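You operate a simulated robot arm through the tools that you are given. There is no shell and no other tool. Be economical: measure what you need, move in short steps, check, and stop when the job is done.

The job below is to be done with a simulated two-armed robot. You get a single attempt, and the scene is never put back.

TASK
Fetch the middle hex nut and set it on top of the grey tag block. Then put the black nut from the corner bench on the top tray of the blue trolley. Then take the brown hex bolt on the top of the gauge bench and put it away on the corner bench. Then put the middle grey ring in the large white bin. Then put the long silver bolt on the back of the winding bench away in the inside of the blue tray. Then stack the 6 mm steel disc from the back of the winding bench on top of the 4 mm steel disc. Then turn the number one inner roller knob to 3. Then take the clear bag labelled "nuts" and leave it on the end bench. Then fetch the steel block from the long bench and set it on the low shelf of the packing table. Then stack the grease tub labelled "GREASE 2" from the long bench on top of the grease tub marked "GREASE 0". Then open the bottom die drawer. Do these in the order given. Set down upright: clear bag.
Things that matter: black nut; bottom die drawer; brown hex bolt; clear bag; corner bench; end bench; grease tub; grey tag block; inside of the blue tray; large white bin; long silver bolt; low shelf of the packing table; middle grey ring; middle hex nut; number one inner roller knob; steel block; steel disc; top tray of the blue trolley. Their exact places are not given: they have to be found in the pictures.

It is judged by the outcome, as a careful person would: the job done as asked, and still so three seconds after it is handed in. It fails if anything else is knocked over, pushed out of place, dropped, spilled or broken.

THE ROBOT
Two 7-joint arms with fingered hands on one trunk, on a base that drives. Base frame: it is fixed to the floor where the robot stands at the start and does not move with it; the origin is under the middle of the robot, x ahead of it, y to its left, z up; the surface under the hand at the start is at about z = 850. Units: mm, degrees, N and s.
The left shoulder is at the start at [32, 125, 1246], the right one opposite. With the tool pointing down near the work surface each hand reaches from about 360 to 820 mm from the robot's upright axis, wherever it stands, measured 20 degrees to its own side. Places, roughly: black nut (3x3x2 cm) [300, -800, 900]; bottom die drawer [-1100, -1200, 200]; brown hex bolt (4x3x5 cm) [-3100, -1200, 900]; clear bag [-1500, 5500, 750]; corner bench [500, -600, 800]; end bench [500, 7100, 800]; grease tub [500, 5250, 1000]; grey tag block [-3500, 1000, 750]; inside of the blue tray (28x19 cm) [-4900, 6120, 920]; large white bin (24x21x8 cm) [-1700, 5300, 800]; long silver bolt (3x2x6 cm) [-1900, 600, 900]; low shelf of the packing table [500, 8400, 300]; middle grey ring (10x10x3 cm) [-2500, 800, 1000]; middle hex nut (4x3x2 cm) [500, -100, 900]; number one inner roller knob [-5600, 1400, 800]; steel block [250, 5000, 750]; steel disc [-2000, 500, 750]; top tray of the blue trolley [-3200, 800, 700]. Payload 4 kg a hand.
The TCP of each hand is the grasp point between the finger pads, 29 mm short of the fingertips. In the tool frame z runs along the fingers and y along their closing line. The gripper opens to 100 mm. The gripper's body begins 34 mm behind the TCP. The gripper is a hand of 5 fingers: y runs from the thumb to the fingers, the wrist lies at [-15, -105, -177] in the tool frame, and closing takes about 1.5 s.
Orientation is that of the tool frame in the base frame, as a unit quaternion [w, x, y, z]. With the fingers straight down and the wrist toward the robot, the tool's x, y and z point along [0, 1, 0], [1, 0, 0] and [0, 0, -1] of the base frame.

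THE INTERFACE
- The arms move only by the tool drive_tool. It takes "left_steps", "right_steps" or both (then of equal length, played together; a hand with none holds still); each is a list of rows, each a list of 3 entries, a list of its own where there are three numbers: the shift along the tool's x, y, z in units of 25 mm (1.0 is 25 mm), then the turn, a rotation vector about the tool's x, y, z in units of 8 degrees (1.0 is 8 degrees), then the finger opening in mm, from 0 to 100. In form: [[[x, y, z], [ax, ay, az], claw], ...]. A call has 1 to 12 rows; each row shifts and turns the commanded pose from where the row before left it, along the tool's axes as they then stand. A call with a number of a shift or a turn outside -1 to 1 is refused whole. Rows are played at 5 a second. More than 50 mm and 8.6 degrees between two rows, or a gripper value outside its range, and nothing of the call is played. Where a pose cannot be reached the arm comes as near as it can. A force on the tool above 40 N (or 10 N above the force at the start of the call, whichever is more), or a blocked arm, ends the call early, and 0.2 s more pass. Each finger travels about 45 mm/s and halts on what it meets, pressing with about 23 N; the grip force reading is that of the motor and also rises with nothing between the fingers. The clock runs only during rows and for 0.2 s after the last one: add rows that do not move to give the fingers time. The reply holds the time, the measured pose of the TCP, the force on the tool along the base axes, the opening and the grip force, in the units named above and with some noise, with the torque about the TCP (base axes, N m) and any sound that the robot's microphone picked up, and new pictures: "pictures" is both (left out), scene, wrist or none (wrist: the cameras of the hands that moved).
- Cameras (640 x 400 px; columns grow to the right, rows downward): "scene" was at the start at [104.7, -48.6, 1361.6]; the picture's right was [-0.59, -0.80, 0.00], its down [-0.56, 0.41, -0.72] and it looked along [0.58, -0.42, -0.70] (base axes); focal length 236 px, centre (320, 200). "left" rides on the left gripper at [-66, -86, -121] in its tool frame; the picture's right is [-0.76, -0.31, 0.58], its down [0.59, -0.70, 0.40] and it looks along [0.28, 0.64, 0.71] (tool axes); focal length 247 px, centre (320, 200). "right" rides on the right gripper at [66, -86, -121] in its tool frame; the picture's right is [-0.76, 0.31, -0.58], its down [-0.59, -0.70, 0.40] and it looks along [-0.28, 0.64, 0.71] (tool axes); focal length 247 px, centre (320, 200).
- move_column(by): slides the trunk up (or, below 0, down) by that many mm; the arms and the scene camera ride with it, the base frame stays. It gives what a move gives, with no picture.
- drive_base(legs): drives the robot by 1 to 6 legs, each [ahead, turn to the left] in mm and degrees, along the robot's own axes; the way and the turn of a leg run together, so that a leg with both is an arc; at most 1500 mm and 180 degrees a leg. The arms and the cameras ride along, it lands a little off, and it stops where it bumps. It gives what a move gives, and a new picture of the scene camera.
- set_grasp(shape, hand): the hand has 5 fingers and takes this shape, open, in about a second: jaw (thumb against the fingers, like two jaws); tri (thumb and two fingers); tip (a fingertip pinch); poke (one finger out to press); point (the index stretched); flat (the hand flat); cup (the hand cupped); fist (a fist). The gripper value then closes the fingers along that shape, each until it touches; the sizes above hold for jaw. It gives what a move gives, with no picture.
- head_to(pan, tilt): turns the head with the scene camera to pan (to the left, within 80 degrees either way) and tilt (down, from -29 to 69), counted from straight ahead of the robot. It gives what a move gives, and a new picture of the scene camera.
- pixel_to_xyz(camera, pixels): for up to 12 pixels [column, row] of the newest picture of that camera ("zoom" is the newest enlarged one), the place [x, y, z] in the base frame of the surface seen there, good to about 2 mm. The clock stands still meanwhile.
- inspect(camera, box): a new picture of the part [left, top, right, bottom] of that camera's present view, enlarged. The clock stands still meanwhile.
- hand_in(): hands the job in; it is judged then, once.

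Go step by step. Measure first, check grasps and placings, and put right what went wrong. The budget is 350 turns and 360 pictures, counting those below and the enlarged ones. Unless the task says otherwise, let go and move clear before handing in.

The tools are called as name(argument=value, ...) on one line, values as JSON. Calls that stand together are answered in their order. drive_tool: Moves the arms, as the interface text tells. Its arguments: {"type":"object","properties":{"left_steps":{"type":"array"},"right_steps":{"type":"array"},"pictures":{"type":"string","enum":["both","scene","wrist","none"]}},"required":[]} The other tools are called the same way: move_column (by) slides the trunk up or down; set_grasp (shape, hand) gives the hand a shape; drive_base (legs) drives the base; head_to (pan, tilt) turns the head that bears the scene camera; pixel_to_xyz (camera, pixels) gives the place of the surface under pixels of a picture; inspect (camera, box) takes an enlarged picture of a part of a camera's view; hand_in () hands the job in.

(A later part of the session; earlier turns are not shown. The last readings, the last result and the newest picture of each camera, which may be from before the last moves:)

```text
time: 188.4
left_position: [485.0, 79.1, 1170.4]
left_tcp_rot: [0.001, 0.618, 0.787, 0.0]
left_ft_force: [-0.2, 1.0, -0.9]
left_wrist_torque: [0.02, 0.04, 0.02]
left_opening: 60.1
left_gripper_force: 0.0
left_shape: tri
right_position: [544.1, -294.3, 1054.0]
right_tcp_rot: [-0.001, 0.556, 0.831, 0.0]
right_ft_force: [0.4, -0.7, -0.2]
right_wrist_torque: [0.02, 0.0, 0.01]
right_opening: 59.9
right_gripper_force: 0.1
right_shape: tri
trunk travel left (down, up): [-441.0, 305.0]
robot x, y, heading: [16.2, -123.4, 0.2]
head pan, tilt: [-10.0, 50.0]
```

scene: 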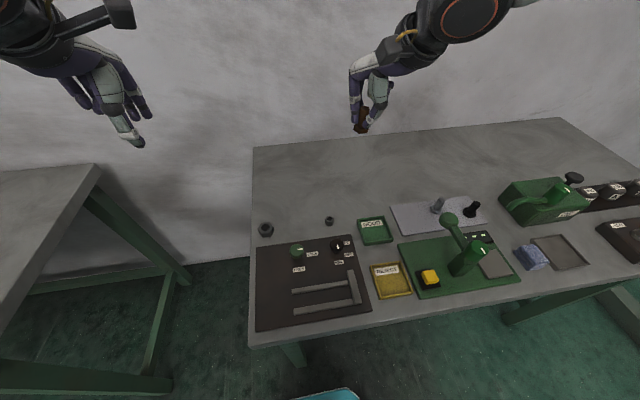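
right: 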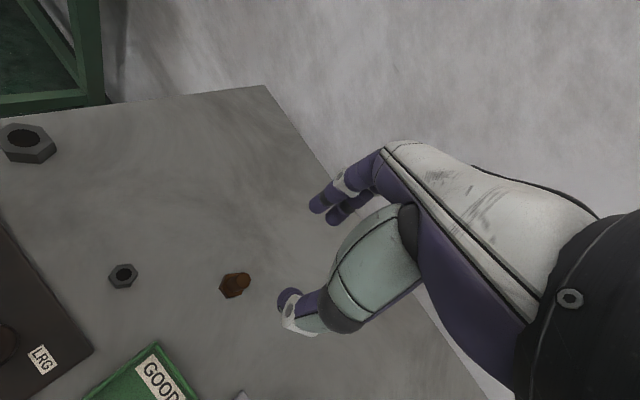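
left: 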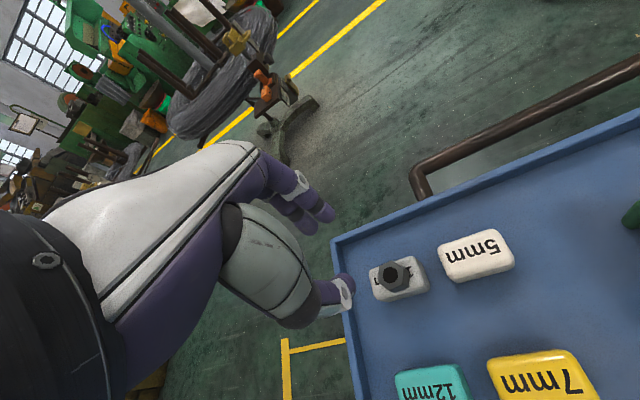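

The bolt stands upright on the corner bench at (235,285). Next is the ring table: I back off, drive down the aisle and face it.

drive_base(legs=[[-350, 0], [0, 180], [1100, 0], [1080, 0], [0, -90]])

head_to(pan=0, tilt=35)

```text
time: 212.5
left_position: [-2732.5, 256.3, 1169.4]
left_tcp_rot: [0.0, -0.139, 0.99, 0.0]
left_ft_force: [-0.5, 0.4, 0.0]
left_wrist_torque: [-0.02, 0.0, 0.0]
left_opening: 59.8
left_gripper_force: 0.1
left_shape: tri
right_position: [-2360.7, 330.3, 1052.9]
right_tcp_rot: [0.0, -0.213, 0.977, -0.001]
right_ft_force: [0.1, -0.5, 0.1]
right_wrist_torque: [-0.02, -0.02, 0.0]
right_opening: 59.8
right_gripper_force: 0.1
right_shape: tri
trunk travel left (down, up): [-441.0, 305.0]
robot x, y, heading: [-2512.4, -205.5, 92.8]
head pan, tilt: [-10.0, 50.0]
```

scene: 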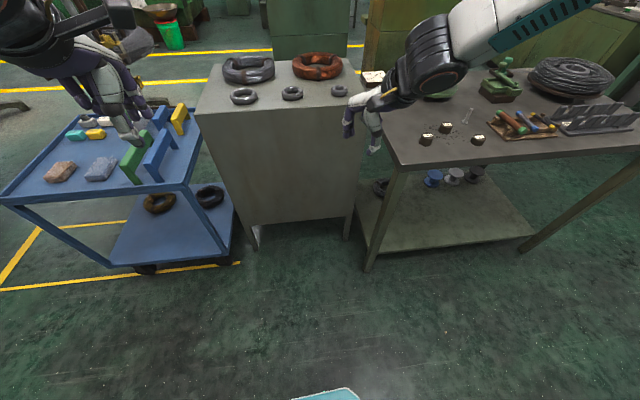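

```text
time: 213.3
left_position: [-2732.1, 257.0, 1170.7]
left_tcp_rot: [-0.001, -0.139, 0.99, 0.001]
left_ft_force: [0.7, -0.4, 0.1]
left_wrist_torque: [0.02, -0.03, -0.02]
left_opening: 60.0
left_gripper_force: 0.1
left_shape: tri
right_position: [-2361.4, 330.1, 1052.9]
right_tcp_rot: [0.001, -0.213, 0.977, 0.0]
right_ft_force: [0.6, -0.4, 0.3]
right_wrist_torque: [0.0, -0.01, 0.0]
right_opening: 59.9
right_gripper_force: 0.1
right_shape: tri
trunk travel left (down, up): [-441.0, 305.0]
robot x, y, heading: [-2509.9, -204.1, 92.9]
head pan, tilt: [0.0, 35.0]
```

scene: 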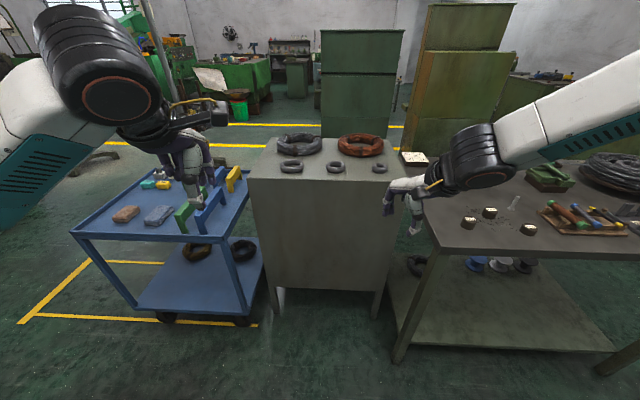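

Three grey rings stand at (291,166), (336,167), (379,168). I measure the middle one.

inspect(camera="scene", box=[256, 125, 416, 225])

pixel_to_xyz(camera="scene", pixels=[[328, 166], [344, 166], [336, 163], [336, 171], [291, 165], [379, 166], [320, 180], [250, 178], [393, 180], [298, 145], [360, 145]])

```text
4.00 times, centred on (336, 175) of scene
```

zoom: 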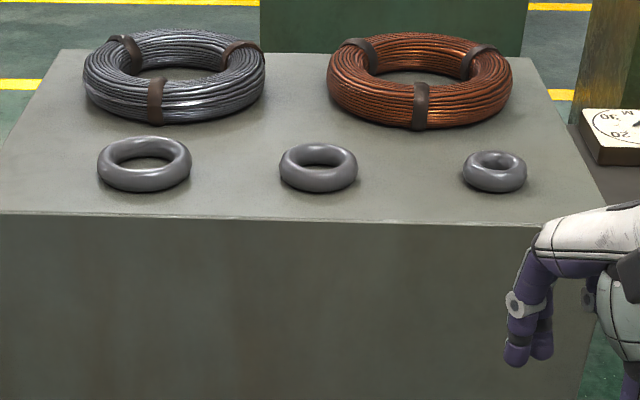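

```text
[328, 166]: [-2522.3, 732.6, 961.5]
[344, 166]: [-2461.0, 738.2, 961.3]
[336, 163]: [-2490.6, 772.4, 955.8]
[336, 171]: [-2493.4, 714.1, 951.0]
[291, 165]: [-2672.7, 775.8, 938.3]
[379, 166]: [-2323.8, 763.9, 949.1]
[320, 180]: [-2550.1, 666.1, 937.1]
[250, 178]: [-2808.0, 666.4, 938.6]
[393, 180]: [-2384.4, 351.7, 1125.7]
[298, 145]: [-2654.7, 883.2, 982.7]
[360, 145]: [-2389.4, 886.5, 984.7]
```

The middle ring is centred at (-2491,745), about 76 mm across, on z 938. I drive so it comes to the right hand's side, and raise the trunk 90.

drive_base(legs=[[0, 13], [475, 0], [0, -16]])

move_column(by=90)

set_grasp(hand="right", shape="jaw")

head_to(pan=-10, tilt=50)

```text
time: 217.9
left_position: [-2837.0, 725.6, 1169.7]
left_tcp_rot: [-0.001, -0.112, 0.994, 0.0]
left_ft_force: [-0.2, -0.3, -0.5]
left_wrist_torque: [-0.01, 0.03, 0.02]
left_opening: 59.9
left_gripper_force: 0.1
left_shape: tri
right_position: [-2462.8, 781.0, 1053.5]
right_tcp_rot: [0.0, -0.187, 0.982, -0.001]
right_ft_force: [0.7, 0.3, 0.3]
right_wrist_torque: [0.0, 0.0, 0.01]
right_opening: 60.2
right_gripper_force: 0.0
right_shape: tri
trunk travel left (down, up): [-441.0, 305.0]
robot x, y, heading: [-2638.1, 253.4, 89.7]
head pan, tilt: [0.0, 35.0]
```

scene: 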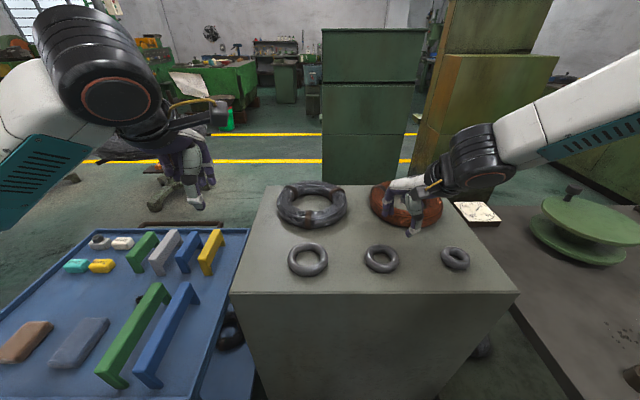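

```text
time: 219.2
left_position: [-2838.0, 726.7, 1260.2]
left_tcp_rot: [-0.001, -0.112, 0.994, 0.001]
left_ft_force: [0.1, 0.4, 1.3]
left_wrist_torque: [-0.01, 0.0, -0.02]
left_opening: 60.1
left_gripper_force: 0.1
left_shape: tri
right_position: [-2462.5, 781.0, 1142.8]
right_tcp_rot: [0.0, -0.187, 0.982, 0.0]
right_ft_force: [-0.1, -0.3, 0.2]
right_wrist_torque: [0.01, 0.03, -0.02]
right_opening: 59.9
right_gripper_force: 0.0
right_shape: tri
trunk travel left (down, up): [-531.0, 215.0]
robot x, y, heading: [-2638.9, 258.2, 89.4]
head pan, tilt: [0.0, 35.0]
```

```text
time: 220.1
left_position: [-2837.3, 727.1, 1258.8]
left_tcp_rot: [-0.002, -0.112, 0.994, 0.001]
left_ft_force: [1.2, 0.3, -0.9]
left_wrist_torque: [-0.04, 0.0, -0.02]
left_opening: 60.0
left_gripper_force: 0.1
left_shape: tri
right_position: [-2464.0, 780.9, 1142.8]
right_tcp_rot: [0.0, -0.187, 0.982, -0.001]
right_ft_force: [0.6, 1.0, 0.3]
right_wrist_torque: [0.01, 0.0, -0.07]
right_opening: 100.0
right_gripper_force: 0.0
right_shape: jaw
trunk travel left (down, up): [-531.0, 215.0]
robot x, y, heading: [-2639.3, 252.9, 89.5]
head pan, tilt: [0.0, 35.0]
```

```text
time: 220.8
left_position: [-2838.0, 727.3, 1259.5]
left_tcp_rot: [-0.001, -0.113, 0.994, 0.001]
left_ft_force: [-0.1, 0.0, 0.5]
left_wrist_torque: [-0.01, 0.0, 0.0]
left_opening: 59.9
left_gripper_force: 0.1
left_shape: tri
right_position: [-2464.1, 781.4, 1141.1]
right_tcp_rot: [0.0, -0.187, 0.982, -0.001]
right_ft_force: [-0.8, -0.4, 0.5]
right_wrist_torque: [0.0, -0.02, 0.0]
right_opening: 99.7
right_gripper_force: 0.0
right_shape: jaw
trunk travel left (down, up): [-531.0, 215.0]
robot x, y, heading: [-2639.8, 255.0, 89.6]
head pan, tilt: [-10.0, 50.0]
```

scene: 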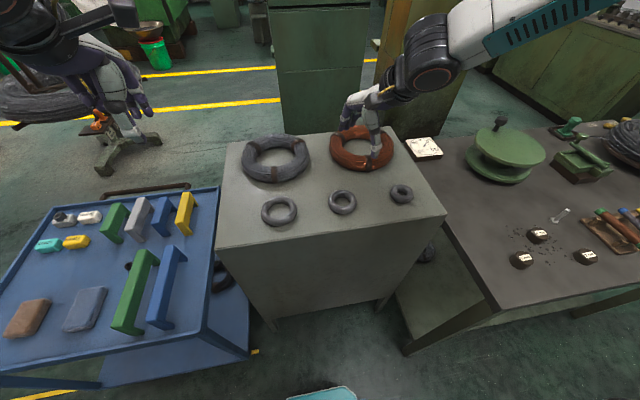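

inspect(camera="scene", box=[302, 177, 382, 227])

pixel_to_xyz(camera="zoom", pixels=[[240, 200], [400, 200], [320, 125], [325, 265], [230, 200], [412, 200], [325, 290], [318, 110], [320, 200], [270, 30], [440, 30]])

```text
8.00 times, centred on (342, 202) of scene
```

zoom: 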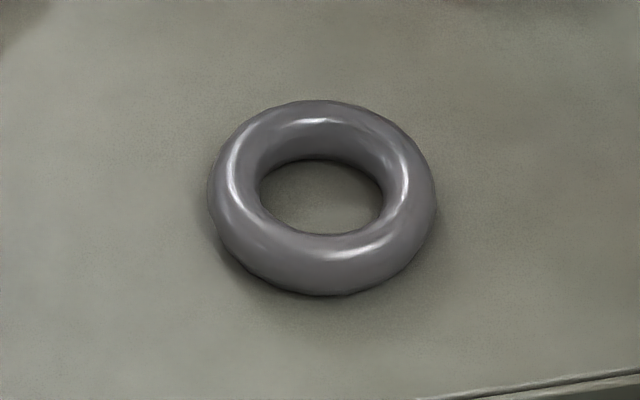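

```text
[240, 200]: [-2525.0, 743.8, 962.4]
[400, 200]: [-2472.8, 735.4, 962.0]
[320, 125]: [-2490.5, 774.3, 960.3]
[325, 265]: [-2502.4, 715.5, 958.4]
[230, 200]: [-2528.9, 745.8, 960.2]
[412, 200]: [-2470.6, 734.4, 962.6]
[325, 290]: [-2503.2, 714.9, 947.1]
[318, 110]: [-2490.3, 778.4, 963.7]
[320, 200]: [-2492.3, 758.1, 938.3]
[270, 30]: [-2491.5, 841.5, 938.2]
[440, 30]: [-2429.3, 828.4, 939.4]
```

Ring centre is about (-2497,743), roughly 84 mm across, 24 high. With the jaw fully open I go above it and look.

drive_tool(right_steps=[[[0.9, -0.46, 0], [0, 0, 0], 100], [[0.9, -0.46, 0], [0, 0, 0], 100], [[0, 0, 1], [0, 0, 0], 100], [[0, 0, 1], [0, 0, 0], 100], [[0, 0, 1], [0, 0, 0], 100], [[0, 0, 1], [0, 0, 0], 100], [[0, 0, 0], [0, 0, 0], 100]], pictures="wrist")

```text
time: 222.4
left_position: [-2838.7, 725.1, 1258.2]
left_tcp_rot: [-0.001, -0.113, 0.994, 0.0]
left_ft_force: [-0.2, -0.3, -0.3]
left_wrist_torque: [0.02, -0.01, -0.02]
left_opening: 59.7
left_gripper_force: 0.1
left_shape: tri
right_position: [-2496.4, 741.0, 1042.0]
right_tcp_rot: [0.0, -0.187, 0.982, -0.001]
right_ft_force: [0.0, 1.2, 0.1]
right_wrist_torque: [0.03, -0.01, 0.01]
right_opening: 99.9
right_gripper_force: 0.0
right_shape: jaw
trunk travel left (down, up): [-531.0, 215.0]
robot x, y, heading: [-2640.1, 255.0, 89.7]
head pan, tilt: [-10.0, 50.0]
```

right: 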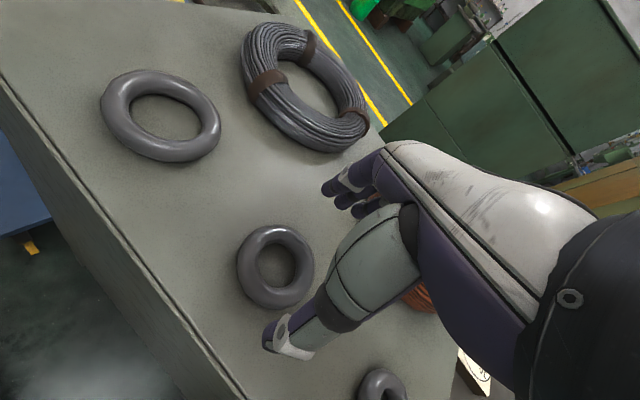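

The ring's image centre (275,267) coincides with the point below the TCP. I descend to 970.

drive_tool(right_steps=[[[0, 0, 0.8], [0, 0, 0], 100], [[0, 0, 0.8], [0, 0, 0], 100], [[0, 0, 0.8], [0, 0, 0], 100], [[0, 0, 0.5], [0, 0, 0], 100], [[0, 0, 0], [0, 0, 0], 100]], pictures="wrist")

```text
time: 223.6
left_position: [-2837.8, 725.5, 1259.2]
left_tcp_rot: [-0.001, -0.113, 0.994, 0.0]
left_ft_force: [1.0, 0.2, 0.2]
left_wrist_torque: [0.01, -0.01, 0.01]
left_opening: 59.9
left_gripper_force: 0.1
left_shape: tri
right_position: [-2484.4, 735.3, 988.5]
right_tcp_rot: [0.0, -0.187, 0.982, -0.001]
right_ft_force: [1.0, -0.7, -0.3]
right_wrist_torque: [0.0, 0.04, -0.01]
right_opening: 99.8
right_gripper_force: 0.1
right_shape: jaw
right hand out of reach, approached as far as the arm can: row 3, 4
trunk travel left (down, up): [-531.0, 215.0]
robot x, y, heading: [-2639.2, 252.6, 89.4]
head pan, tilt: [-10.0, 50.0]
```

right: 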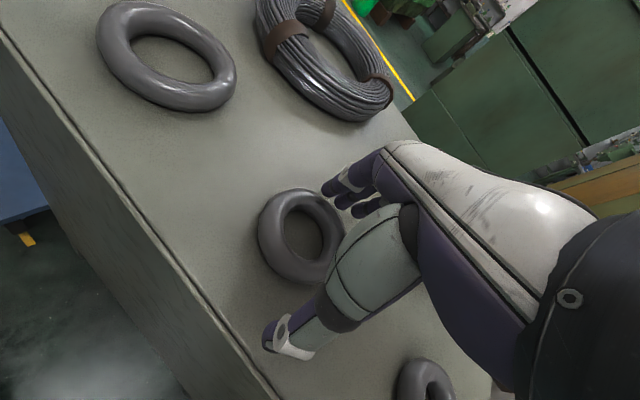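

Out of reach with this yaw (pattern: the yaw must lean towards the bearing). I rise, turn the hand by -32° and re-centre.

drive_tool(right_steps=[[[0, 0, -1], [0, 0, 0], 100], [[0, 0, -1], [0, 0, 0], 100], [[0, 0, 0], [0, 0, 1], 100], [[0, 0, 0], [0, 0, 1], 100], [[0, 0, 0], [0, 0, 1], 100], [[0, 0, 0], [0, 0, 1], 100], [[0, 0, 0], [0, 0, 0], 100]], pictures="none")

```text
time: 225.2
left_position: [-2837.1, 726.1, 1259.0]
left_tcp_rot: [-0.002, -0.113, 0.994, 0.0]
left_ft_force: [-0.9, -0.2, -0.4]
left_wrist_torque: [-0.01, 0.02, -0.01]
left_opening: 59.8
left_gripper_force: 0.0
left_shape: tri
right_position: [-2484.1, 735.6, 1039.4]
right_tcp_rot: [0.0, 0.091, 0.996, -0.001]
right_ft_force: [0.0, 0.2, -0.4]
right_wrist_torque: [0.0, -0.02, -0.02]
right_opening: 99.8
right_gripper_force: 0.1
right_shape: jaw
trunk travel left (down, up): [-531.0, 215.0]
robot x, y, heading: [-2639.1, 254.2, 89.8]
head pan, tilt: [-10.0, 50.0]
```

drive_tool(right_steps=[[[0.56, 0.2, 0], [0, 0, 0], 100], [[0, 0, 0.8], [0, 0, 0], 100], [[0, 0, 0.8], [0, 0, 0], 100], [[0, 0, 0.8], [0, 0, 0], 100], [[0, 0, 0.38], [0, 0, 0], 100], [[0, 0, 0], [0, 0, 0], 100]], pictures="wrist")

```text
time: 226.6
left_position: [-2836.2, 725.3, 1259.3]
left_tcp_rot: [-0.001, -0.113, 0.994, 0.0]
left_ft_force: [0.4, -0.6, -0.5]
left_wrist_torque: [-0.01, 0.0, 0.01]
left_opening: 59.9
left_gripper_force: 0.1
left_shape: tri
right_position: [-2461.2, 731.2, 1007.8]
right_tcp_rot: [0.0, 0.091, 0.996, -0.001]
right_ft_force: [-0.4, 0.0, -0.3]
right_wrist_torque: [0.02, -0.02, 0.01]
right_opening: 99.9
right_gripper_force: 0.0
right_shape: jaw
right hand out of reach, approached as far as the arm can: row 1, 2, 3, 4, 5
trunk travel left (down, up): [-531.0, 215.0]
robot x, y, heading: [-2639.3, 254.4, 89.4]
head pan, tilt: [-10.0, 50.0]
```

right: 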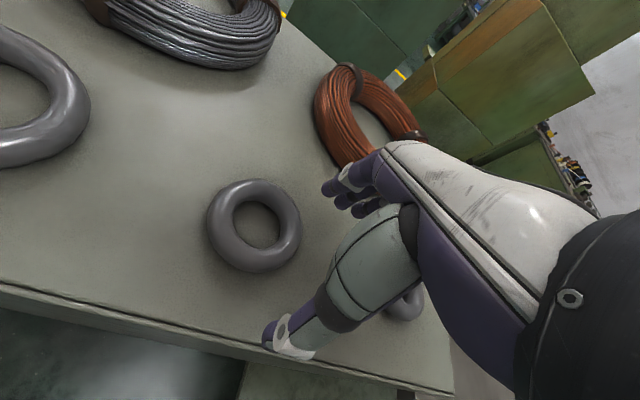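

The limit is the inward side, so I turn the base left 10°, giving the ring a bearing of about -26°, and restore the hand's yaw.

drive_tool(right_steps=[[[0, 0, -1], [0, 0, 0], 100], [[0, 0, -1], [0, 0, -1], 100], [[0, 0, 0], [0, 0, -1], 100], [[0, 0, 0], [0, 0, -0.5], 100], [[0, 0, 0], [0, 0, 0], 100]], pictures="none")

drive_base(legs=[[0, 10]])

```text
time: 227.8
left_position: [-2837.3, 725.5, 1260.5]
left_tcp_rot: [-0.001, -0.112, 0.994, 0.0]
left_ft_force: [0.5, -0.4, -0.4]
left_wrist_torque: [-0.02, -0.01, 0.0]
left_opening: 59.7
left_gripper_force: 0.1
left_shape: tri
right_position: [-2460.8, 731.9, 1058.6]
right_tcp_rot: [0.0, -0.085, 0.996, -0.001]
right_ft_force: [0.5, 0.5, 0.8]
right_wrist_torque: [0.02, 0.01, 0.0]
right_opening: 99.9
right_gripper_force: 0.1
right_shape: jaw
trunk travel left (down, up): [-531.0, 215.0]
robot x, y, heading: [-2639.6, 253.2, 89.8]
head pan, tilt: [-10.0, 50.0]
```

```text
time: 228.9
left_position: [-2916.0, 683.8, 1260.0]
left_tcp_rot: [-0.001, -0.199, 0.98, 0.001]
left_ft_force: [0.2, 0.3, 0.3]
left_wrist_torque: [-0.03, 0.02, 0.02]
left_opening: 59.9
left_gripper_force: 0.0
left_shape: tri
right_position: [-2546.7, 753.8, 1059.7]
right_tcp_rot: [0.0, -0.17, 0.985, -0.001]
right_ft_force: [-0.2, -0.1, 0.3]
right_wrist_torque: [-0.02, 0.0, 0.06]
right_opening: 99.7
right_gripper_force: 0.1
right_shape: jaw
trunk travel left (down, up): [-531.0, 215.0]
robot x, y, heading: [-2640.6, 256.4, 99.6]
head pan, tilt: [-10.0, 50.0]
```

scene: 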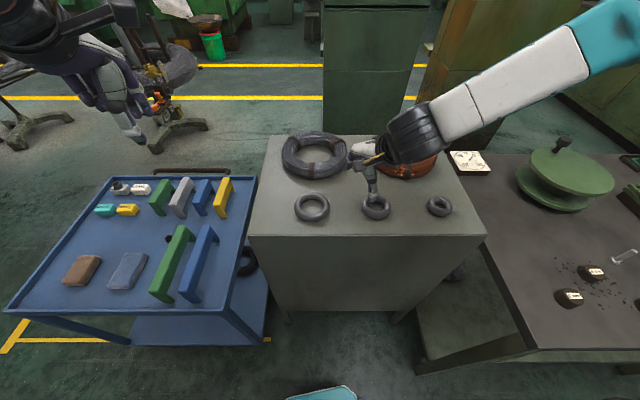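

drive_tool(right_steps=[[[-0.87, -0.54, 0], [0, 0, 0], 100], [[-0.87, -0.54, 0], [0, 0, 0], 100], [[0, 0, 0.9], [0, 0, 0], 100], [[0, 0, 0.9], [0, 0, 0], 100], [[0, 0, 0.9], [0, 0, 0], 100], [[0, 0, 0.4], [0, 0, 0], 100], [[0, 0, 0], [0, 0, 0], 100]], pictures="wrist")

```text
time: 230.5
left_position: [-2916.3, 684.6, 1260.0]
left_tcp_rot: [-0.001, -0.198, 0.98, 0.001]
left_ft_force: [-0.4, 0.6, 0.2]
left_wrist_torque: [0.0, 0.0, 0.0]
left_opening: 60.1
left_gripper_force: 0.1
left_shape: tri
right_position: [-2495.4, 741.9, 980.8]
right_tcp_rot: [-0.001, -0.17, 0.986, -0.001]
right_ft_force: [0.3, -1.5, 0.0]
right_wrist_torque: [0.0, 0.03, 0.0]
right_opening: 99.7
right_gripper_force: 0.1
right_shape: jaw
trunk travel left (down, up): [-531.0, 215.0]
robot x, y, heading: [-2645.1, 251.7, 99.3]
head pan, tilt: [-10.0, 50.0]
```

right: 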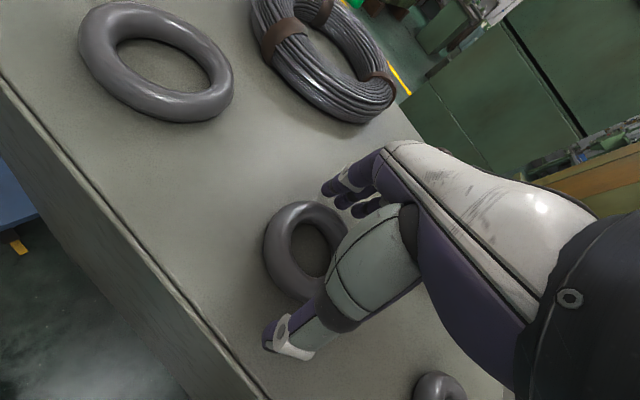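

Reachable now. I lower the last 10 mm and close on the ring's outer sides.

drive_tool(right_steps=[[[0, 0, 0.4], [0, 0, 0], 100], [[0, 0, 0], [0, 0, 0], 100], [[0, 0, 0], [0, 0, 0], 60], [[0, 0, 0], [0, 0, 0], 50], [[0, 0, 0], [0, 0, 0], 50], [[0, 0, 0], [0, 0, 0], 50], [[0, 0, 0], [0, 0, 0], 50]], pictures="wrist")

```text
time: 232.1
left_position: [-2916.1, 684.0, 1258.4]
left_tcp_rot: [-0.001, -0.198, 0.98, 0.0]
left_ft_force: [0.5, -0.3, 0.1]
left_wrist_torque: [0.0, 0.01, -0.01]
left_opening: 60.0
left_gripper_force: 0.0
left_shape: tri
right_position: [-2496.8, 743.7, 971.5]
right_tcp_rot: [0.0, -0.17, 0.985, -0.001]
right_ft_force: [0.8, -0.2, -0.2]
right_wrist_torque: [0.03, 0.06, -0.02]
right_opening: 72.6
right_gripper_force: 23.5
right_shape: jaw
trunk travel left (down, up): [-531.0, 215.0]
robot x, y, heading: [-2640.1, 252.2, 99.7]
head pan, tilt: [-10.0, 50.0]
```

right: 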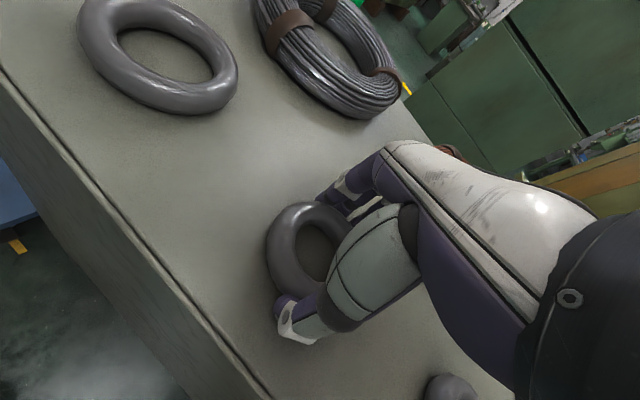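

Gripped at 72.6 mm. I lift.

drive_tool(right_steps=[[[0, 0, -0.5], [0, 0, 0], 50], [[0, 0, -1], [0, 0, 0], 50], [[0, 0, -1], [0, 0, 0], 50], [[0, 0, -1], [0, 0, 0], 50], [[0, 0, -1], [0, 0, 0], 50], [[0, 0, -1], [0, 0, 0], 50], [[0, 0, -1], [0, 0, 0], 50]], pictures="wrist")

```text
time: 233.7
left_position: [-2916.5, 684.1, 1259.3]
left_tcp_rot: [0.0, -0.199, 0.98, 0.002]
left_ft_force: [-1.3, -0.7, 0.1]
left_wrist_torque: [0.05, 0.0, -0.03]
left_opening: 59.8
left_gripper_force: 0.0
left_shape: tri
right_position: [-2496.8, 743.5, 1134.6]
right_tcp_rot: [0.0, -0.17, 0.985, -0.001]
right_ft_force: [0.1, 0.1, 0.8]
right_wrist_torque: [0.04, -0.03, 0.01]
right_opening: 72.3
right_gripper_force: 22.9
right_shape: jaw
trunk travel left (down, up): [-531.0, 215.0]
robot x, y, heading: [-2639.4, 254.9, 99.8]
head pan, tilt: [-10.0, 50.0]
```

right: 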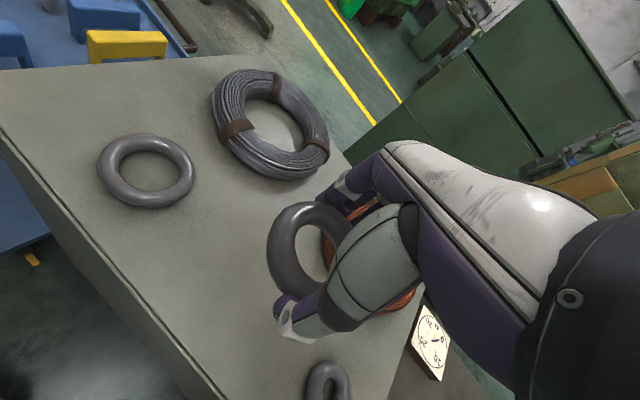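

The ring is held. I back out, drive east and turn north to look for the way to the white bin.

drive_base(legs=[[-400, 0], [0, -99.8], [1400, 0], [530, 0], [0, 90]])

head_to(pan=0, tilt=20)

```text
time: 253.9
left_position: [-795.7, 289.0, 1259.5]
left_tcp_rot: [-0.001, -0.104, 0.995, 0.0]
left_ft_force: [0.0, 0.0, -0.7]
left_wrist_torque: [0.0, 0.04, -0.01]
left_opening: 59.6
left_gripper_force: 0.0
left_shape: tri
right_position: [-374.1, 269.3, 1133.5]
right_tcp_rot: [0.0, -0.075, 0.997, -0.001]
right_ft_force: [-0.5, -0.6, -1.7]
right_wrist_torque: [0.01, 0.0, 0.03]
right_opening: 72.3
right_gripper_force: 23.1
right_shape: jaw
trunk travel left (down, up): [-531.0, 215.0]
robot x, y, heading: [-604.0, -183.6, 89.0]
head pan, tilt: [-10.0, 50.0]
```

scene: 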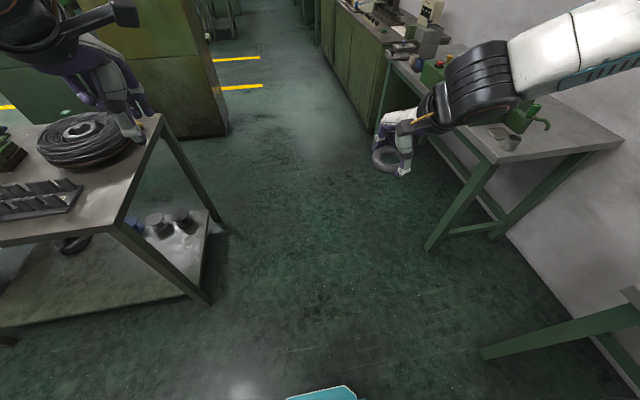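

```text
time: 254.9
left_position: [-795.8, 289.9, 1259.8]
left_tcp_rot: [-0.001, -0.104, 0.995, 0.002]
left_ft_force: [0.4, 0.1, 1.0]
left_wrist_torque: [-0.04, 0.0, -0.01]
left_opening: 59.6
left_gripper_force: 0.0
left_shape: tri
right_position: [-373.1, 269.5, 1133.4]
right_tcp_rot: [0.0, -0.076, 0.997, -0.001]
right_ft_force: [-0.3, 0.7, -1.1]
right_wrist_torque: [0.04, 0.0, 0.0]
right_opening: 72.1
right_gripper_force: 22.7
right_shape: jaw
trunk travel left (down, up): [-531.0, 215.0]
robot x, y, heading: [-605.1, -188.0, 88.7]
head pan, tilt: [0.0, 20.0]
```

scene: 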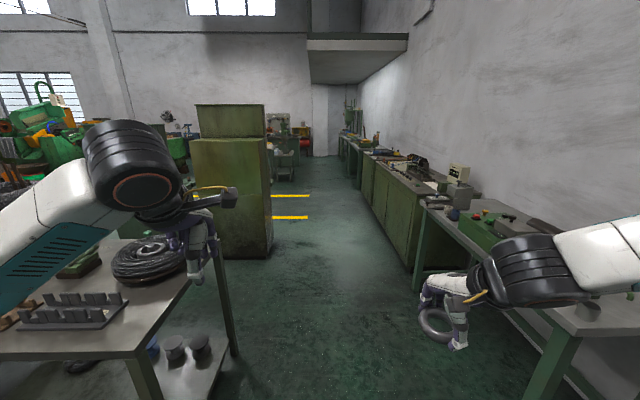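

An aisle leads north. I measure its edges.

pixel_to_xyz(camera="scene", pixels=[[270, 255], [415, 290], [362, 185], [345, 165], [310, 215], [290, 155], [325, 157], [275, 130], [305, 140], [170, 140], [380, 215]])

inspect(camera="scene", box=[230, 95, 390, 195])

```text
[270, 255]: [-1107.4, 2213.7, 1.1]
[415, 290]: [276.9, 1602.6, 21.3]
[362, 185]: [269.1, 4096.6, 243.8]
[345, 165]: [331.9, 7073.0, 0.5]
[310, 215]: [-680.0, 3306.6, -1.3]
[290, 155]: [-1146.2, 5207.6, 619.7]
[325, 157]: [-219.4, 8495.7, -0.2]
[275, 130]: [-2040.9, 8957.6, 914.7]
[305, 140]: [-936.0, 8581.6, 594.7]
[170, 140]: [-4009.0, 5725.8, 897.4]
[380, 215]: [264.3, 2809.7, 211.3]
```

```text
4.00 times, centred on (310, 145) of scene
```

zoom: 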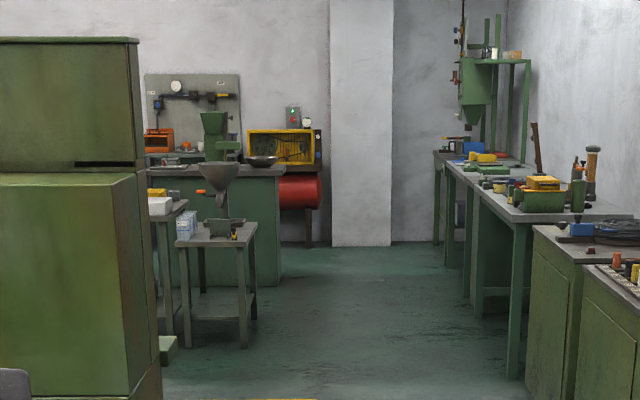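

The aisle between x -1107 and 265 is free; the white bin seems to be on the table at zoom (160,205). I drive north.

drive_base(legs=[[1500, 0], [1500, 0], [1200, 0]])

head_to(pan=35, tilt=25)

```text
time: 275.3
left_position: [-775.1, 4537.1, 1259.5]
left_tcp_rot: [-0.002, -0.111, 0.994, 0.001]
left_ft_force: [0.1, -0.7, 0.0]
left_wrist_torque: [0.02, -0.02, -0.01]
left_opening: 59.7
left_gripper_force: 0.0
left_shape: tri
right_position: [-353.7, 4522.4, 1134.9]
right_tcp_rot: [0.001, -0.082, 0.997, -0.001]
right_ft_force: [-1.0, 0.2, -1.3]
right_wrist_torque: [-0.03, 0.01, -0.03]
right_opening: 72.4
right_gripper_force: 23.0
right_shape: jaw
trunk travel left (down, up): [-531.0, 215.0]
robot x, y, heading: [-578.1, 4062.7, 89.5]
head pan, tilt: [0.0, 20.0]
```

scene: 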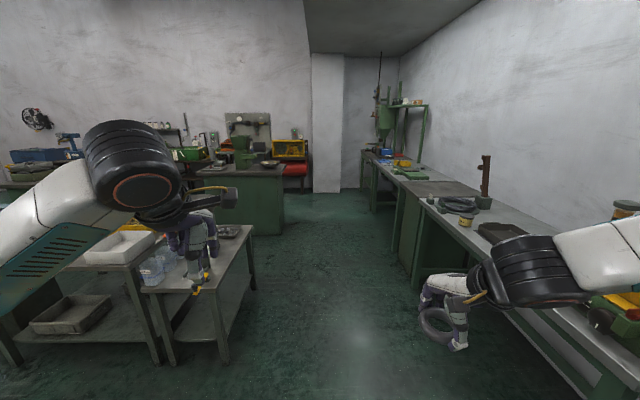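

```text
time: 276.3
left_position: [-775.4, 4537.1, 1260.1]
left_tcp_rot: [-0.001, -0.111, 0.994, 0.001]
left_ft_force: [0.0, 1.2, -0.6]
left_wrist_torque: [0.01, 0.0, -0.03]
left_opening: 59.8
left_gripper_force: 0.0
left_shape: tri
right_position: [-352.4, 4521.7, 1134.0]
right_tcp_rot: [0.0, -0.082, 0.997, -0.001]
right_ft_force: [-0.2, 0.4, -1.8]
right_wrist_torque: [-0.02, 0.0, 0.03]
right_opening: 72.1
right_gripper_force: 22.7
right_shape: jaw
trunk travel left (down, up): [-531.0, 215.0]
robot x, y, heading: [-579.4, 4065.4, 89.3]
head pan, tilt: [35.0, 25.0]
```

scene: 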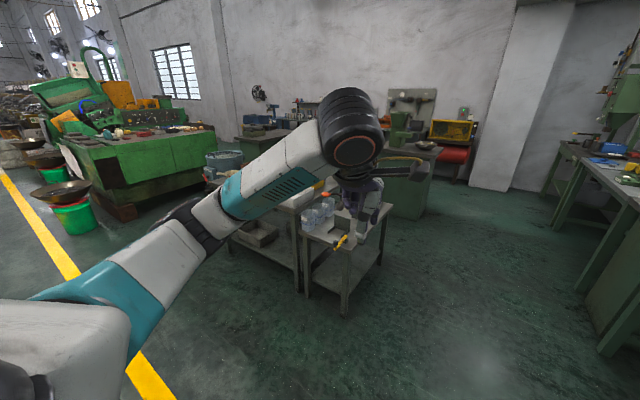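

pixel_to_xyz(camera="scene", pixels=[[315, 222], [345, 275], [350, 300], [300, 195], [262, 235], [210, 180], [200, 150], [430, 165], [120, 200], [300, 280]])

inspect(camera="scene", box=[200, 140, 440, 290])

```text
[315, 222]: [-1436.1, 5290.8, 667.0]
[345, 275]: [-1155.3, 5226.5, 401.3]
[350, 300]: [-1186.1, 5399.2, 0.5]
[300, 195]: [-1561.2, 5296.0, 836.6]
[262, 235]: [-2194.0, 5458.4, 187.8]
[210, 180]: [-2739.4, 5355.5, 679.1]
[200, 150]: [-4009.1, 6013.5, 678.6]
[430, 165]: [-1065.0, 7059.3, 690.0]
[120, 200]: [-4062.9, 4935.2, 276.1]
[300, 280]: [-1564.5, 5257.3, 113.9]
```

```text
2.67 times, centred on (320, 215) of scene
```

zoom: 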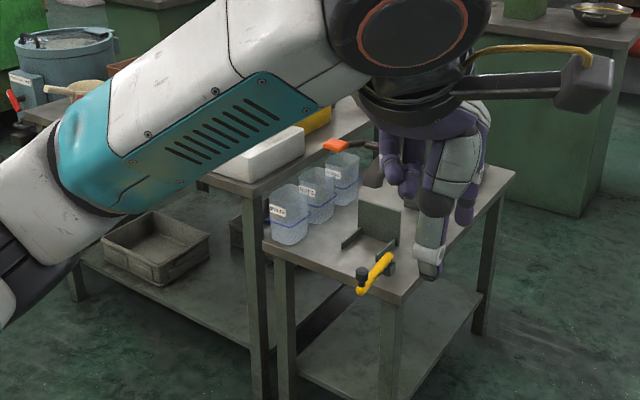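

The bag table spans x -1155 to -1500, and the bin table is west of it; both have their south edge at y≈5230. I drive in front of the bin table.

drive_base(legs=[[0, 90], [1330, 0], [0, -90], [450, 0]])

head_to(pan=0, tilt=35)

```text
time: 292.9
left_position: [-2097.5, 5001.1, 1258.8]
left_tcp_rot: [-0.001, -0.123, 0.992, 0.001]
left_ft_force: [0.4, 0.6, -0.2]
left_wrist_torque: [-0.01, 0.02, 0.04]
left_opening: 60.0
left_gripper_force: 0.1
left_shape: tri
right_position: [-1675.8, 4995.9, 1133.0]
right_tcp_rot: [0.0, -0.094, 0.996, -0.002]
right_ft_force: [-0.1, 0.1, -0.7]
right_wrist_torque: [-0.03, 0.03, -0.03]
right_opening: 72.0
right_gripper_force: 22.7
right_shape: jaw
trunk travel left (down, up): [-531.0, 215.0]
robot x, y, heading: [-1893.0, 4536.8, 90.7]
head pan, tilt: [35.0, 25.0]
```

scene: 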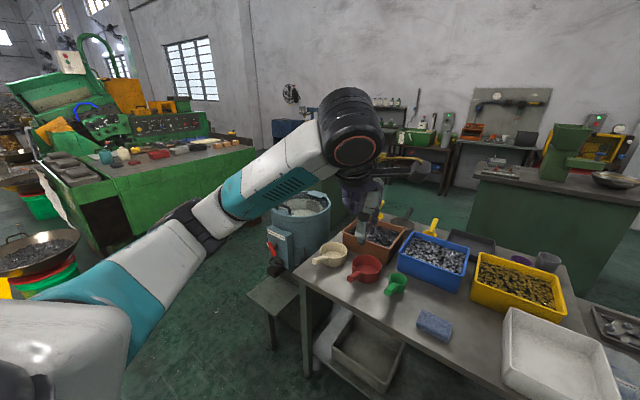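

```text
time: 293.9
left_position: [-2097.5, 4999.8, 1259.1]
left_tcp_rot: [-0.001, -0.123, 0.992, 0.001]
left_ft_force: [0.3, 0.2, 0.6]
left_wrist_torque: [0.0, 0.02, 0.0]
left_opening: 59.4
left_gripper_force: 0.0
left_shape: tri
right_position: [-1675.0, 4995.2, 1133.7]
right_tcp_rot: [0.0, -0.094, 0.996, -0.001]
right_ft_force: [0.6, 0.7, -1.9]
right_wrist_torque: [0.0, 0.02, 0.0]
right_opening: 71.9
right_gripper_force: 23.1
right_shape: jaw
trunk travel left (down, up): [-531.0, 215.0]
robot x, y, heading: [-1887.8, 4532.7, 90.7]
head pan, tilt: [0.0, 35.0]
```

scene: 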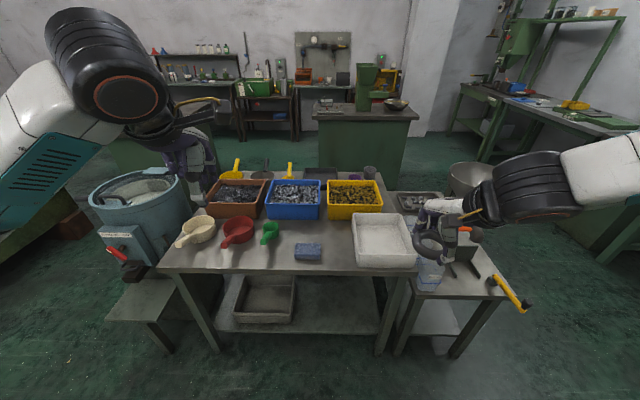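

The large white bin is at (382,238). I measure it.

pixel_to_xyz(camera="scene", pixels=[[352, 215], [403, 213], [359, 266], [414, 266], [380, 235], [385, 250], [440, 180], [400, 195], [465, 235], [160, 270], [200, 200]])

```text
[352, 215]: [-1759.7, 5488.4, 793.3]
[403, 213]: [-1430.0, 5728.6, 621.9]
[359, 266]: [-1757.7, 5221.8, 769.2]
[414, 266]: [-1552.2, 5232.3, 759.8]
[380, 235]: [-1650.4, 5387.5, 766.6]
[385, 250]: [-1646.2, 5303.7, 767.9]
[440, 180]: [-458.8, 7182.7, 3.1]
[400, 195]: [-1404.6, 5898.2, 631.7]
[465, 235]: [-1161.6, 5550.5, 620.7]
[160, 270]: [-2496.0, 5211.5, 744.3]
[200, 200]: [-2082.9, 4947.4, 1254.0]
```

I drive 365 ahead and lower the trunk 160.

drive_base(legs=[[365, 0]])

move_column(by=-160)

head_to(pan=-20, tilt=50)

```text
time: 296.3
left_position: [-2106.7, 5372.8, 1259.5]
left_tcp_rot: [-0.001, -0.125, 0.992, 0.001]
left_ft_force: [0.0, 0.2, 0.1]
left_wrist_torque: [0.03, -0.02, -0.01]
left_opening: 59.8
left_gripper_force: 0.1
left_shape: tri
right_position: [-1683.7, 5369.2, 1133.9]
right_tcp_rot: [-0.001, -0.096, 0.995, -0.001]
right_ft_force: [-0.9, -0.2, -0.9]
right_wrist_torque: [0.01, 0.01, 0.0]
right_opening: 71.9
right_gripper_force: 23.1
right_shape: jaw
trunk travel left (down, up): [-531.0, 215.0]
robot x, y, heading: [-1894.5, 4906.4, 91.1]
head pan, tilt: [0.0, 35.0]
```

scene: 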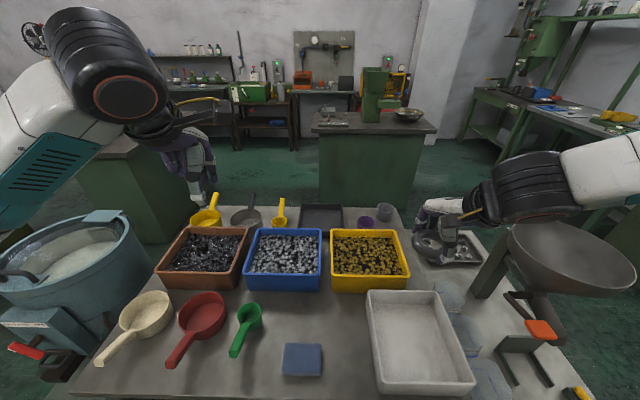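

```text
time: 298.1
left_position: [-2106.2, 5371.6, 1099.5]
left_tcp_rot: [0.0, -0.126, 0.992, 0.002]
left_ft_force: [0.2, -1.0, 0.6]
left_wrist_torque: [-0.04, 0.01, -0.01]
left_opening: 59.7
left_gripper_force: 0.1
left_shape: tri
right_position: [-1684.0, 5369.1, 973.5]
right_tcp_rot: [0.0, -0.096, 0.995, 0.0]
right_ft_force: [-1.1, -0.1, -1.2]
right_wrist_torque: [-0.03, 0.01, 0.0]
right_opening: 71.7
right_gripper_force: 23.3
right_shape: jaw
trunk travel left (down, up): [-371.0, 375.0]
robot x, y, heading: [-1896.7, 4906.6, 91.3]
head pan, tilt: [0.0, 35.0]
```

```text
time: 299.0
left_position: [-2105.9, 5371.6, 1100.5]
left_tcp_rot: [-0.001, -0.125, 0.992, 0.001]
left_ft_force: [-0.6, 0.3, -0.3]
left_wrist_torque: [0.01, -0.04, -0.02]
left_opening: 59.6
left_gripper_force: 0.1
left_shape: tri
right_position: [-1682.9, 5368.6, 973.6]
right_tcp_rot: [0.0, -0.096, 0.995, -0.001]
right_ft_force: [-0.2, 0.4, -1.3]
right_wrist_torque: [-0.03, 0.01, 0.01]
right_opening: 71.7
right_gripper_force: 23.1
right_shape: jaw
trunk travel left (down, up): [-371.0, 375.0]
robot x, y, heading: [-1898.4, 4901.4, 91.1]
head pan, tilt: [-20.0, 50.0]
```

scene: 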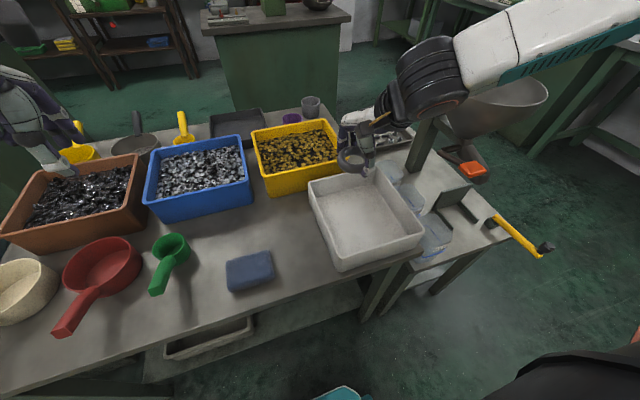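

pixel_to_xyz(camera="scene", pixels=[[309, 187], [380, 172], [340, 262], [420, 237], [360, 220], [370, 200], [385, 235], [345, 165], [350, 155], [340, 195]])

```text
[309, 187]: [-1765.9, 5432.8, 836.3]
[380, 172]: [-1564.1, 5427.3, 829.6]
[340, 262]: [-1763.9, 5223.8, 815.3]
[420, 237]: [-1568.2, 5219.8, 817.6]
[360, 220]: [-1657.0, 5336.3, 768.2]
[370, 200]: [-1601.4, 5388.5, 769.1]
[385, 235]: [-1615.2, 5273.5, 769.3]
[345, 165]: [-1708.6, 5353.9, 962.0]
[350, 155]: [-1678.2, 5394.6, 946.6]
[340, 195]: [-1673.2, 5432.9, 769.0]
```

Bin interior centre (-1665,5328), floor 768, rim ~830. I move over and lower the ring inside.

drive_tool(right_steps=[[[-0.3, -0.88, 0], [0, 0, 0], 50], [[-0.3, -0.87, 0], [0, 0, 0], 50], [[0, 0, 1], [0, 0, 0], 50], [[0, 0, 1], [0, 0, 0], 50], [[0, 0, 1], [0, 0, 0], 50], [[0, 0, 1], [0, 0, 0], 50], [[0, 0, 1], [0, 0, 0], 50], [[0, 0, 1], [0, 0, 0], 50], [[0, 0, 0.5], [0, 0, 0], 50], [[0, 0, 0], [0, 0, 0], 50]], pictures="wrist")

```text
time: 301.2
left_position: [-2106.4, 5371.3, 1099.5]
left_tcp_rot: [-0.001, -0.125, 0.992, 0.001]
left_ft_force: [-0.7, 0.4, -0.5]
left_wrist_torque: [0.0, -0.01, 0.01]
left_opening: 59.8
left_gripper_force: 0.0
left_shape: tri
right_position: [-1659.2, 5329.9, 810.7]
right_tcp_rot: [-0.001, -0.096, 0.995, 0.0]
right_ft_force: [-0.3, -1.1, -0.6]
right_wrist_torque: [0.01, 0.0, 0.02]
right_opening: 72.0
right_gripper_force: 22.9
right_shape: jaw
trunk travel left (down, up): [-371.0, 375.0]
robot x, y, heading: [-1898.6, 4907.6, 91.0]
head pan, tilt: [-20.0, 50.0]
```

right: 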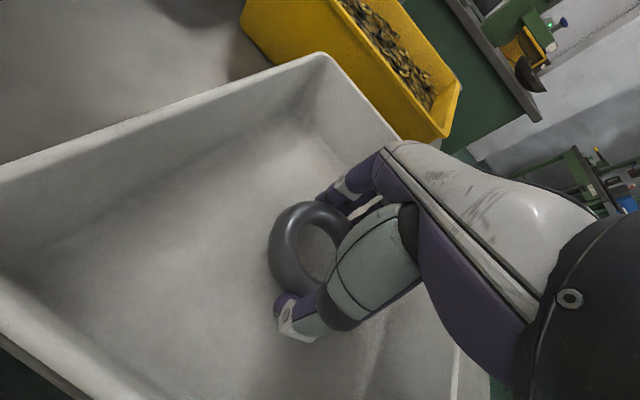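

Well inside the bin. I lower 7 mm, release and lift out.

drive_tool(right_steps=[[[0, 0, 0.2], [0, 0, 0], 50], [[0, 0, 0.1], [0, 0, 0], 50], [[0, 0, 0], [0, 0, 0], 80], [[0, 0, 0], [0, 0, 0], 95], [[0, 0, 0], [0, 0, 0], 95], [[0, 0, 0], [0, 0, 0], 95], [[0, 0, -1], [0, 0, 0], 95], [[0, 0, -1], [0, 0, 0], 95], [[0, 0, -1], [0, 0, 0], 95], [[0, 0, -1], [0, 0, 0], 95], [[0, 0, -1], [0, 0, 0], 95], [[0, 0, -1], [0, 0, 0], 95]], pictures="wrist")

```text
time: 303.8
left_position: [-2105.4, 5371.1, 1099.0]
left_tcp_rot: [-0.001, -0.126, 0.992, 0.001]
left_ft_force: [0.2, -0.8, -0.2]
left_wrist_torque: [0.0, 0.02, 0.05]
left_opening: 59.8
left_gripper_force: 0.1
left_shape: tri
right_position: [-1660.1, 5326.4, 952.3]
right_tcp_rot: [0.0, -0.097, 0.995, -0.001]
right_ft_force: [0.3, 0.0, 0.5]
right_wrist_torque: [0.01, -0.01, 0.0]
right_opening: 94.7
right_gripper_force: 0.1
right_shape: jaw
trunk travel left (down, up): [-371.0, 375.0]
robot x, y, heading: [-1895.8, 4906.4, 91.1]
head pan, tilt: [-20.0, 50.0]
```

right: 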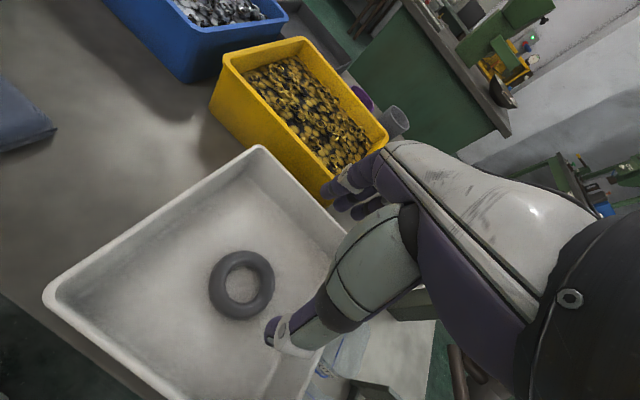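

The ring lies in the large white bin. Next the long silver bolt: I raise the right hand and drive back round to the winding bench.

drive_tool(right_steps=[[[0, 0, -1], [0, 0, 0], 80], [[0, 0, -1], [0, 0, 0], 80], [[0, 0, -1], [0, 0, 0], 80], [[0, 0, -1], [0, 0, 0], 80], [[0, 0, 0], [0, 0, 0], 80]], pictures="none")

move_column(by=73)

drive_base(legs=[[-840, 0], [0, -91], [1300, 0], [0, -90], [1400, 0], [1400, 0]])

drive_base(legs=[[1350, 0], [0, -90], [1350, 0], [0, -90]])

```text
time: 305.0
left_position: [-2107.3, 5371.3, 1098.9]
left_tcp_rot: [-0.001, -0.125, 0.992, 0.0]
left_ft_force: [0.4, -0.2, -0.5]
left_wrist_torque: [0.02, -0.02, 0.0]
left_opening: 59.8
left_gripper_force: 0.1
left_shape: tri
right_position: [-1661.5, 5327.9, 1054.2]
right_tcp_rot: [0.0, -0.095, 0.995, -0.001]
right_ft_force: [0.2, -0.3, 0.6]
right_wrist_torque: [0.02, 0.0, 0.01]
right_opening: 80.2
right_gripper_force: 0.0
right_shape: jaw
trunk travel left (down, up): [-371.0, 375.0]
robot x, y, heading: [-1890.9, 4906.6, 91.0]
head pan, tilt: [-20.0, 50.0]
```

```text
time: 306.1
left_position: [-2106.0, 5372.9, 1171.9]
left_tcp_rot: [-0.001, -0.125, 0.992, 0.0]
left_ft_force: [-0.2, 0.7, -0.3]
left_wrist_torque: [0.0, 0.0, -0.01]
left_opening: 60.0
left_gripper_force: 0.0
left_shape: tri
right_position: [-1660.8, 5328.6, 1126.3]
right_tcp_rot: [-0.001, -0.096, 0.995, -0.001]
right_ft_force: [-0.5, 0.2, 0.2]
right_wrist_torque: [0.01, -0.01, -0.02]
right_opening: 80.0
right_gripper_force: 0.0
right_shape: jaw
trunk travel left (down, up): [-444.0, 302.0]
robot x, y, heading: [-1894.3, 4907.6, 91.1]
head pan, tilt: [-20.0, 50.0]
```

```text
time: 332.0
left_position: [-418.1, 2169.3, 1172.9]
left_tcp_rot: [0.003, 0.995, 0.101, -0.002]
left_ft_force: [0.5, 1.0, -0.2]
left_wrist_torque: [0.03, -0.03, -0.02]
left_opening: 59.8
left_gripper_force: 0.0
left_shape: tri
right_position: [-860.6, 2232.8, 1130.7]
right_tcp_rot: [0.002, 0.997, 0.075, -0.002]
right_ft_force: [0.8, -0.1, -0.1]
right_wrist_torque: [-0.02, -0.02, 0.01]
right_opening: 80.3
right_gripper_force: 0.0
right_shape: jaw
trunk travel left (down, up): [-444.0, 302.0]
robot x, y, heading: [-610.6, 2642.6, -91.6]
head pan, tilt: [-20.0, 50.0]
stopped in leg 6: the robot was blocked; the commanded pose is now the measured one
```

scene: 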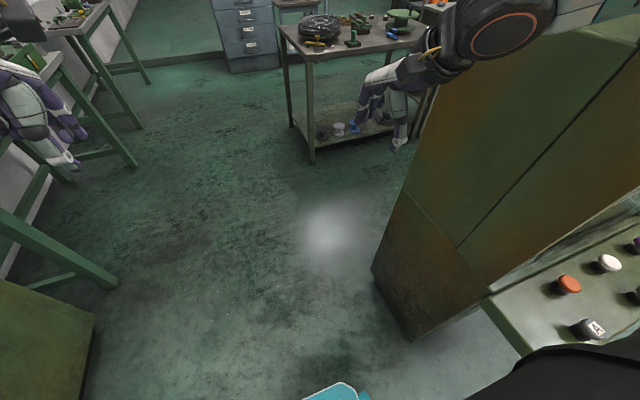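

```text
time: 332.8
left_position: [-416.8, 2167.8, 1175.6]
left_tcp_rot: [0.004, 0.995, 0.102, -0.001]
left_ft_force: [-0.7, -0.1, -0.5]
left_wrist_torque: [0.03, 0.01, 0.01]
left_opening: 60.0
left_gripper_force: 0.0
left_shape: tri
right_position: [-859.7, 2231.6, 1131.3]
right_tcp_rot: [0.004, 0.997, 0.074, -0.001]
right_ft_force: [0.1, -0.3, -0.1]
right_wrist_torque: [-0.01, 0.01, -0.04]
right_opening: 80.4
right_gripper_force: 0.1
right_shape: jaw
trunk travel left (down, up): [-444.0, 302.0]
robot x, y, heading: [-613.1, 2638.1, -91.8]
head pan, tilt: [-20.0, 50.0]
stopped in leg 1: the robot was blocked; the commanded pose is now the measured one
```

scene: 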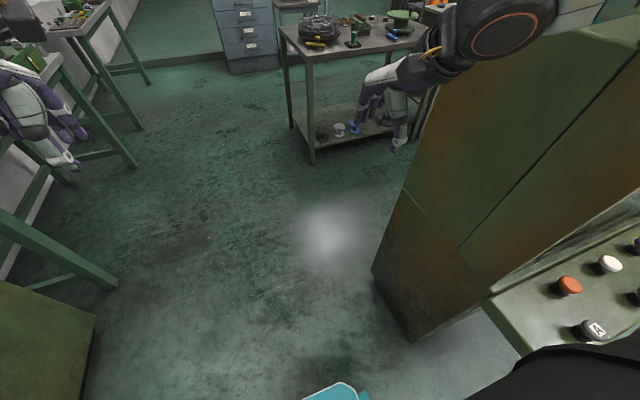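

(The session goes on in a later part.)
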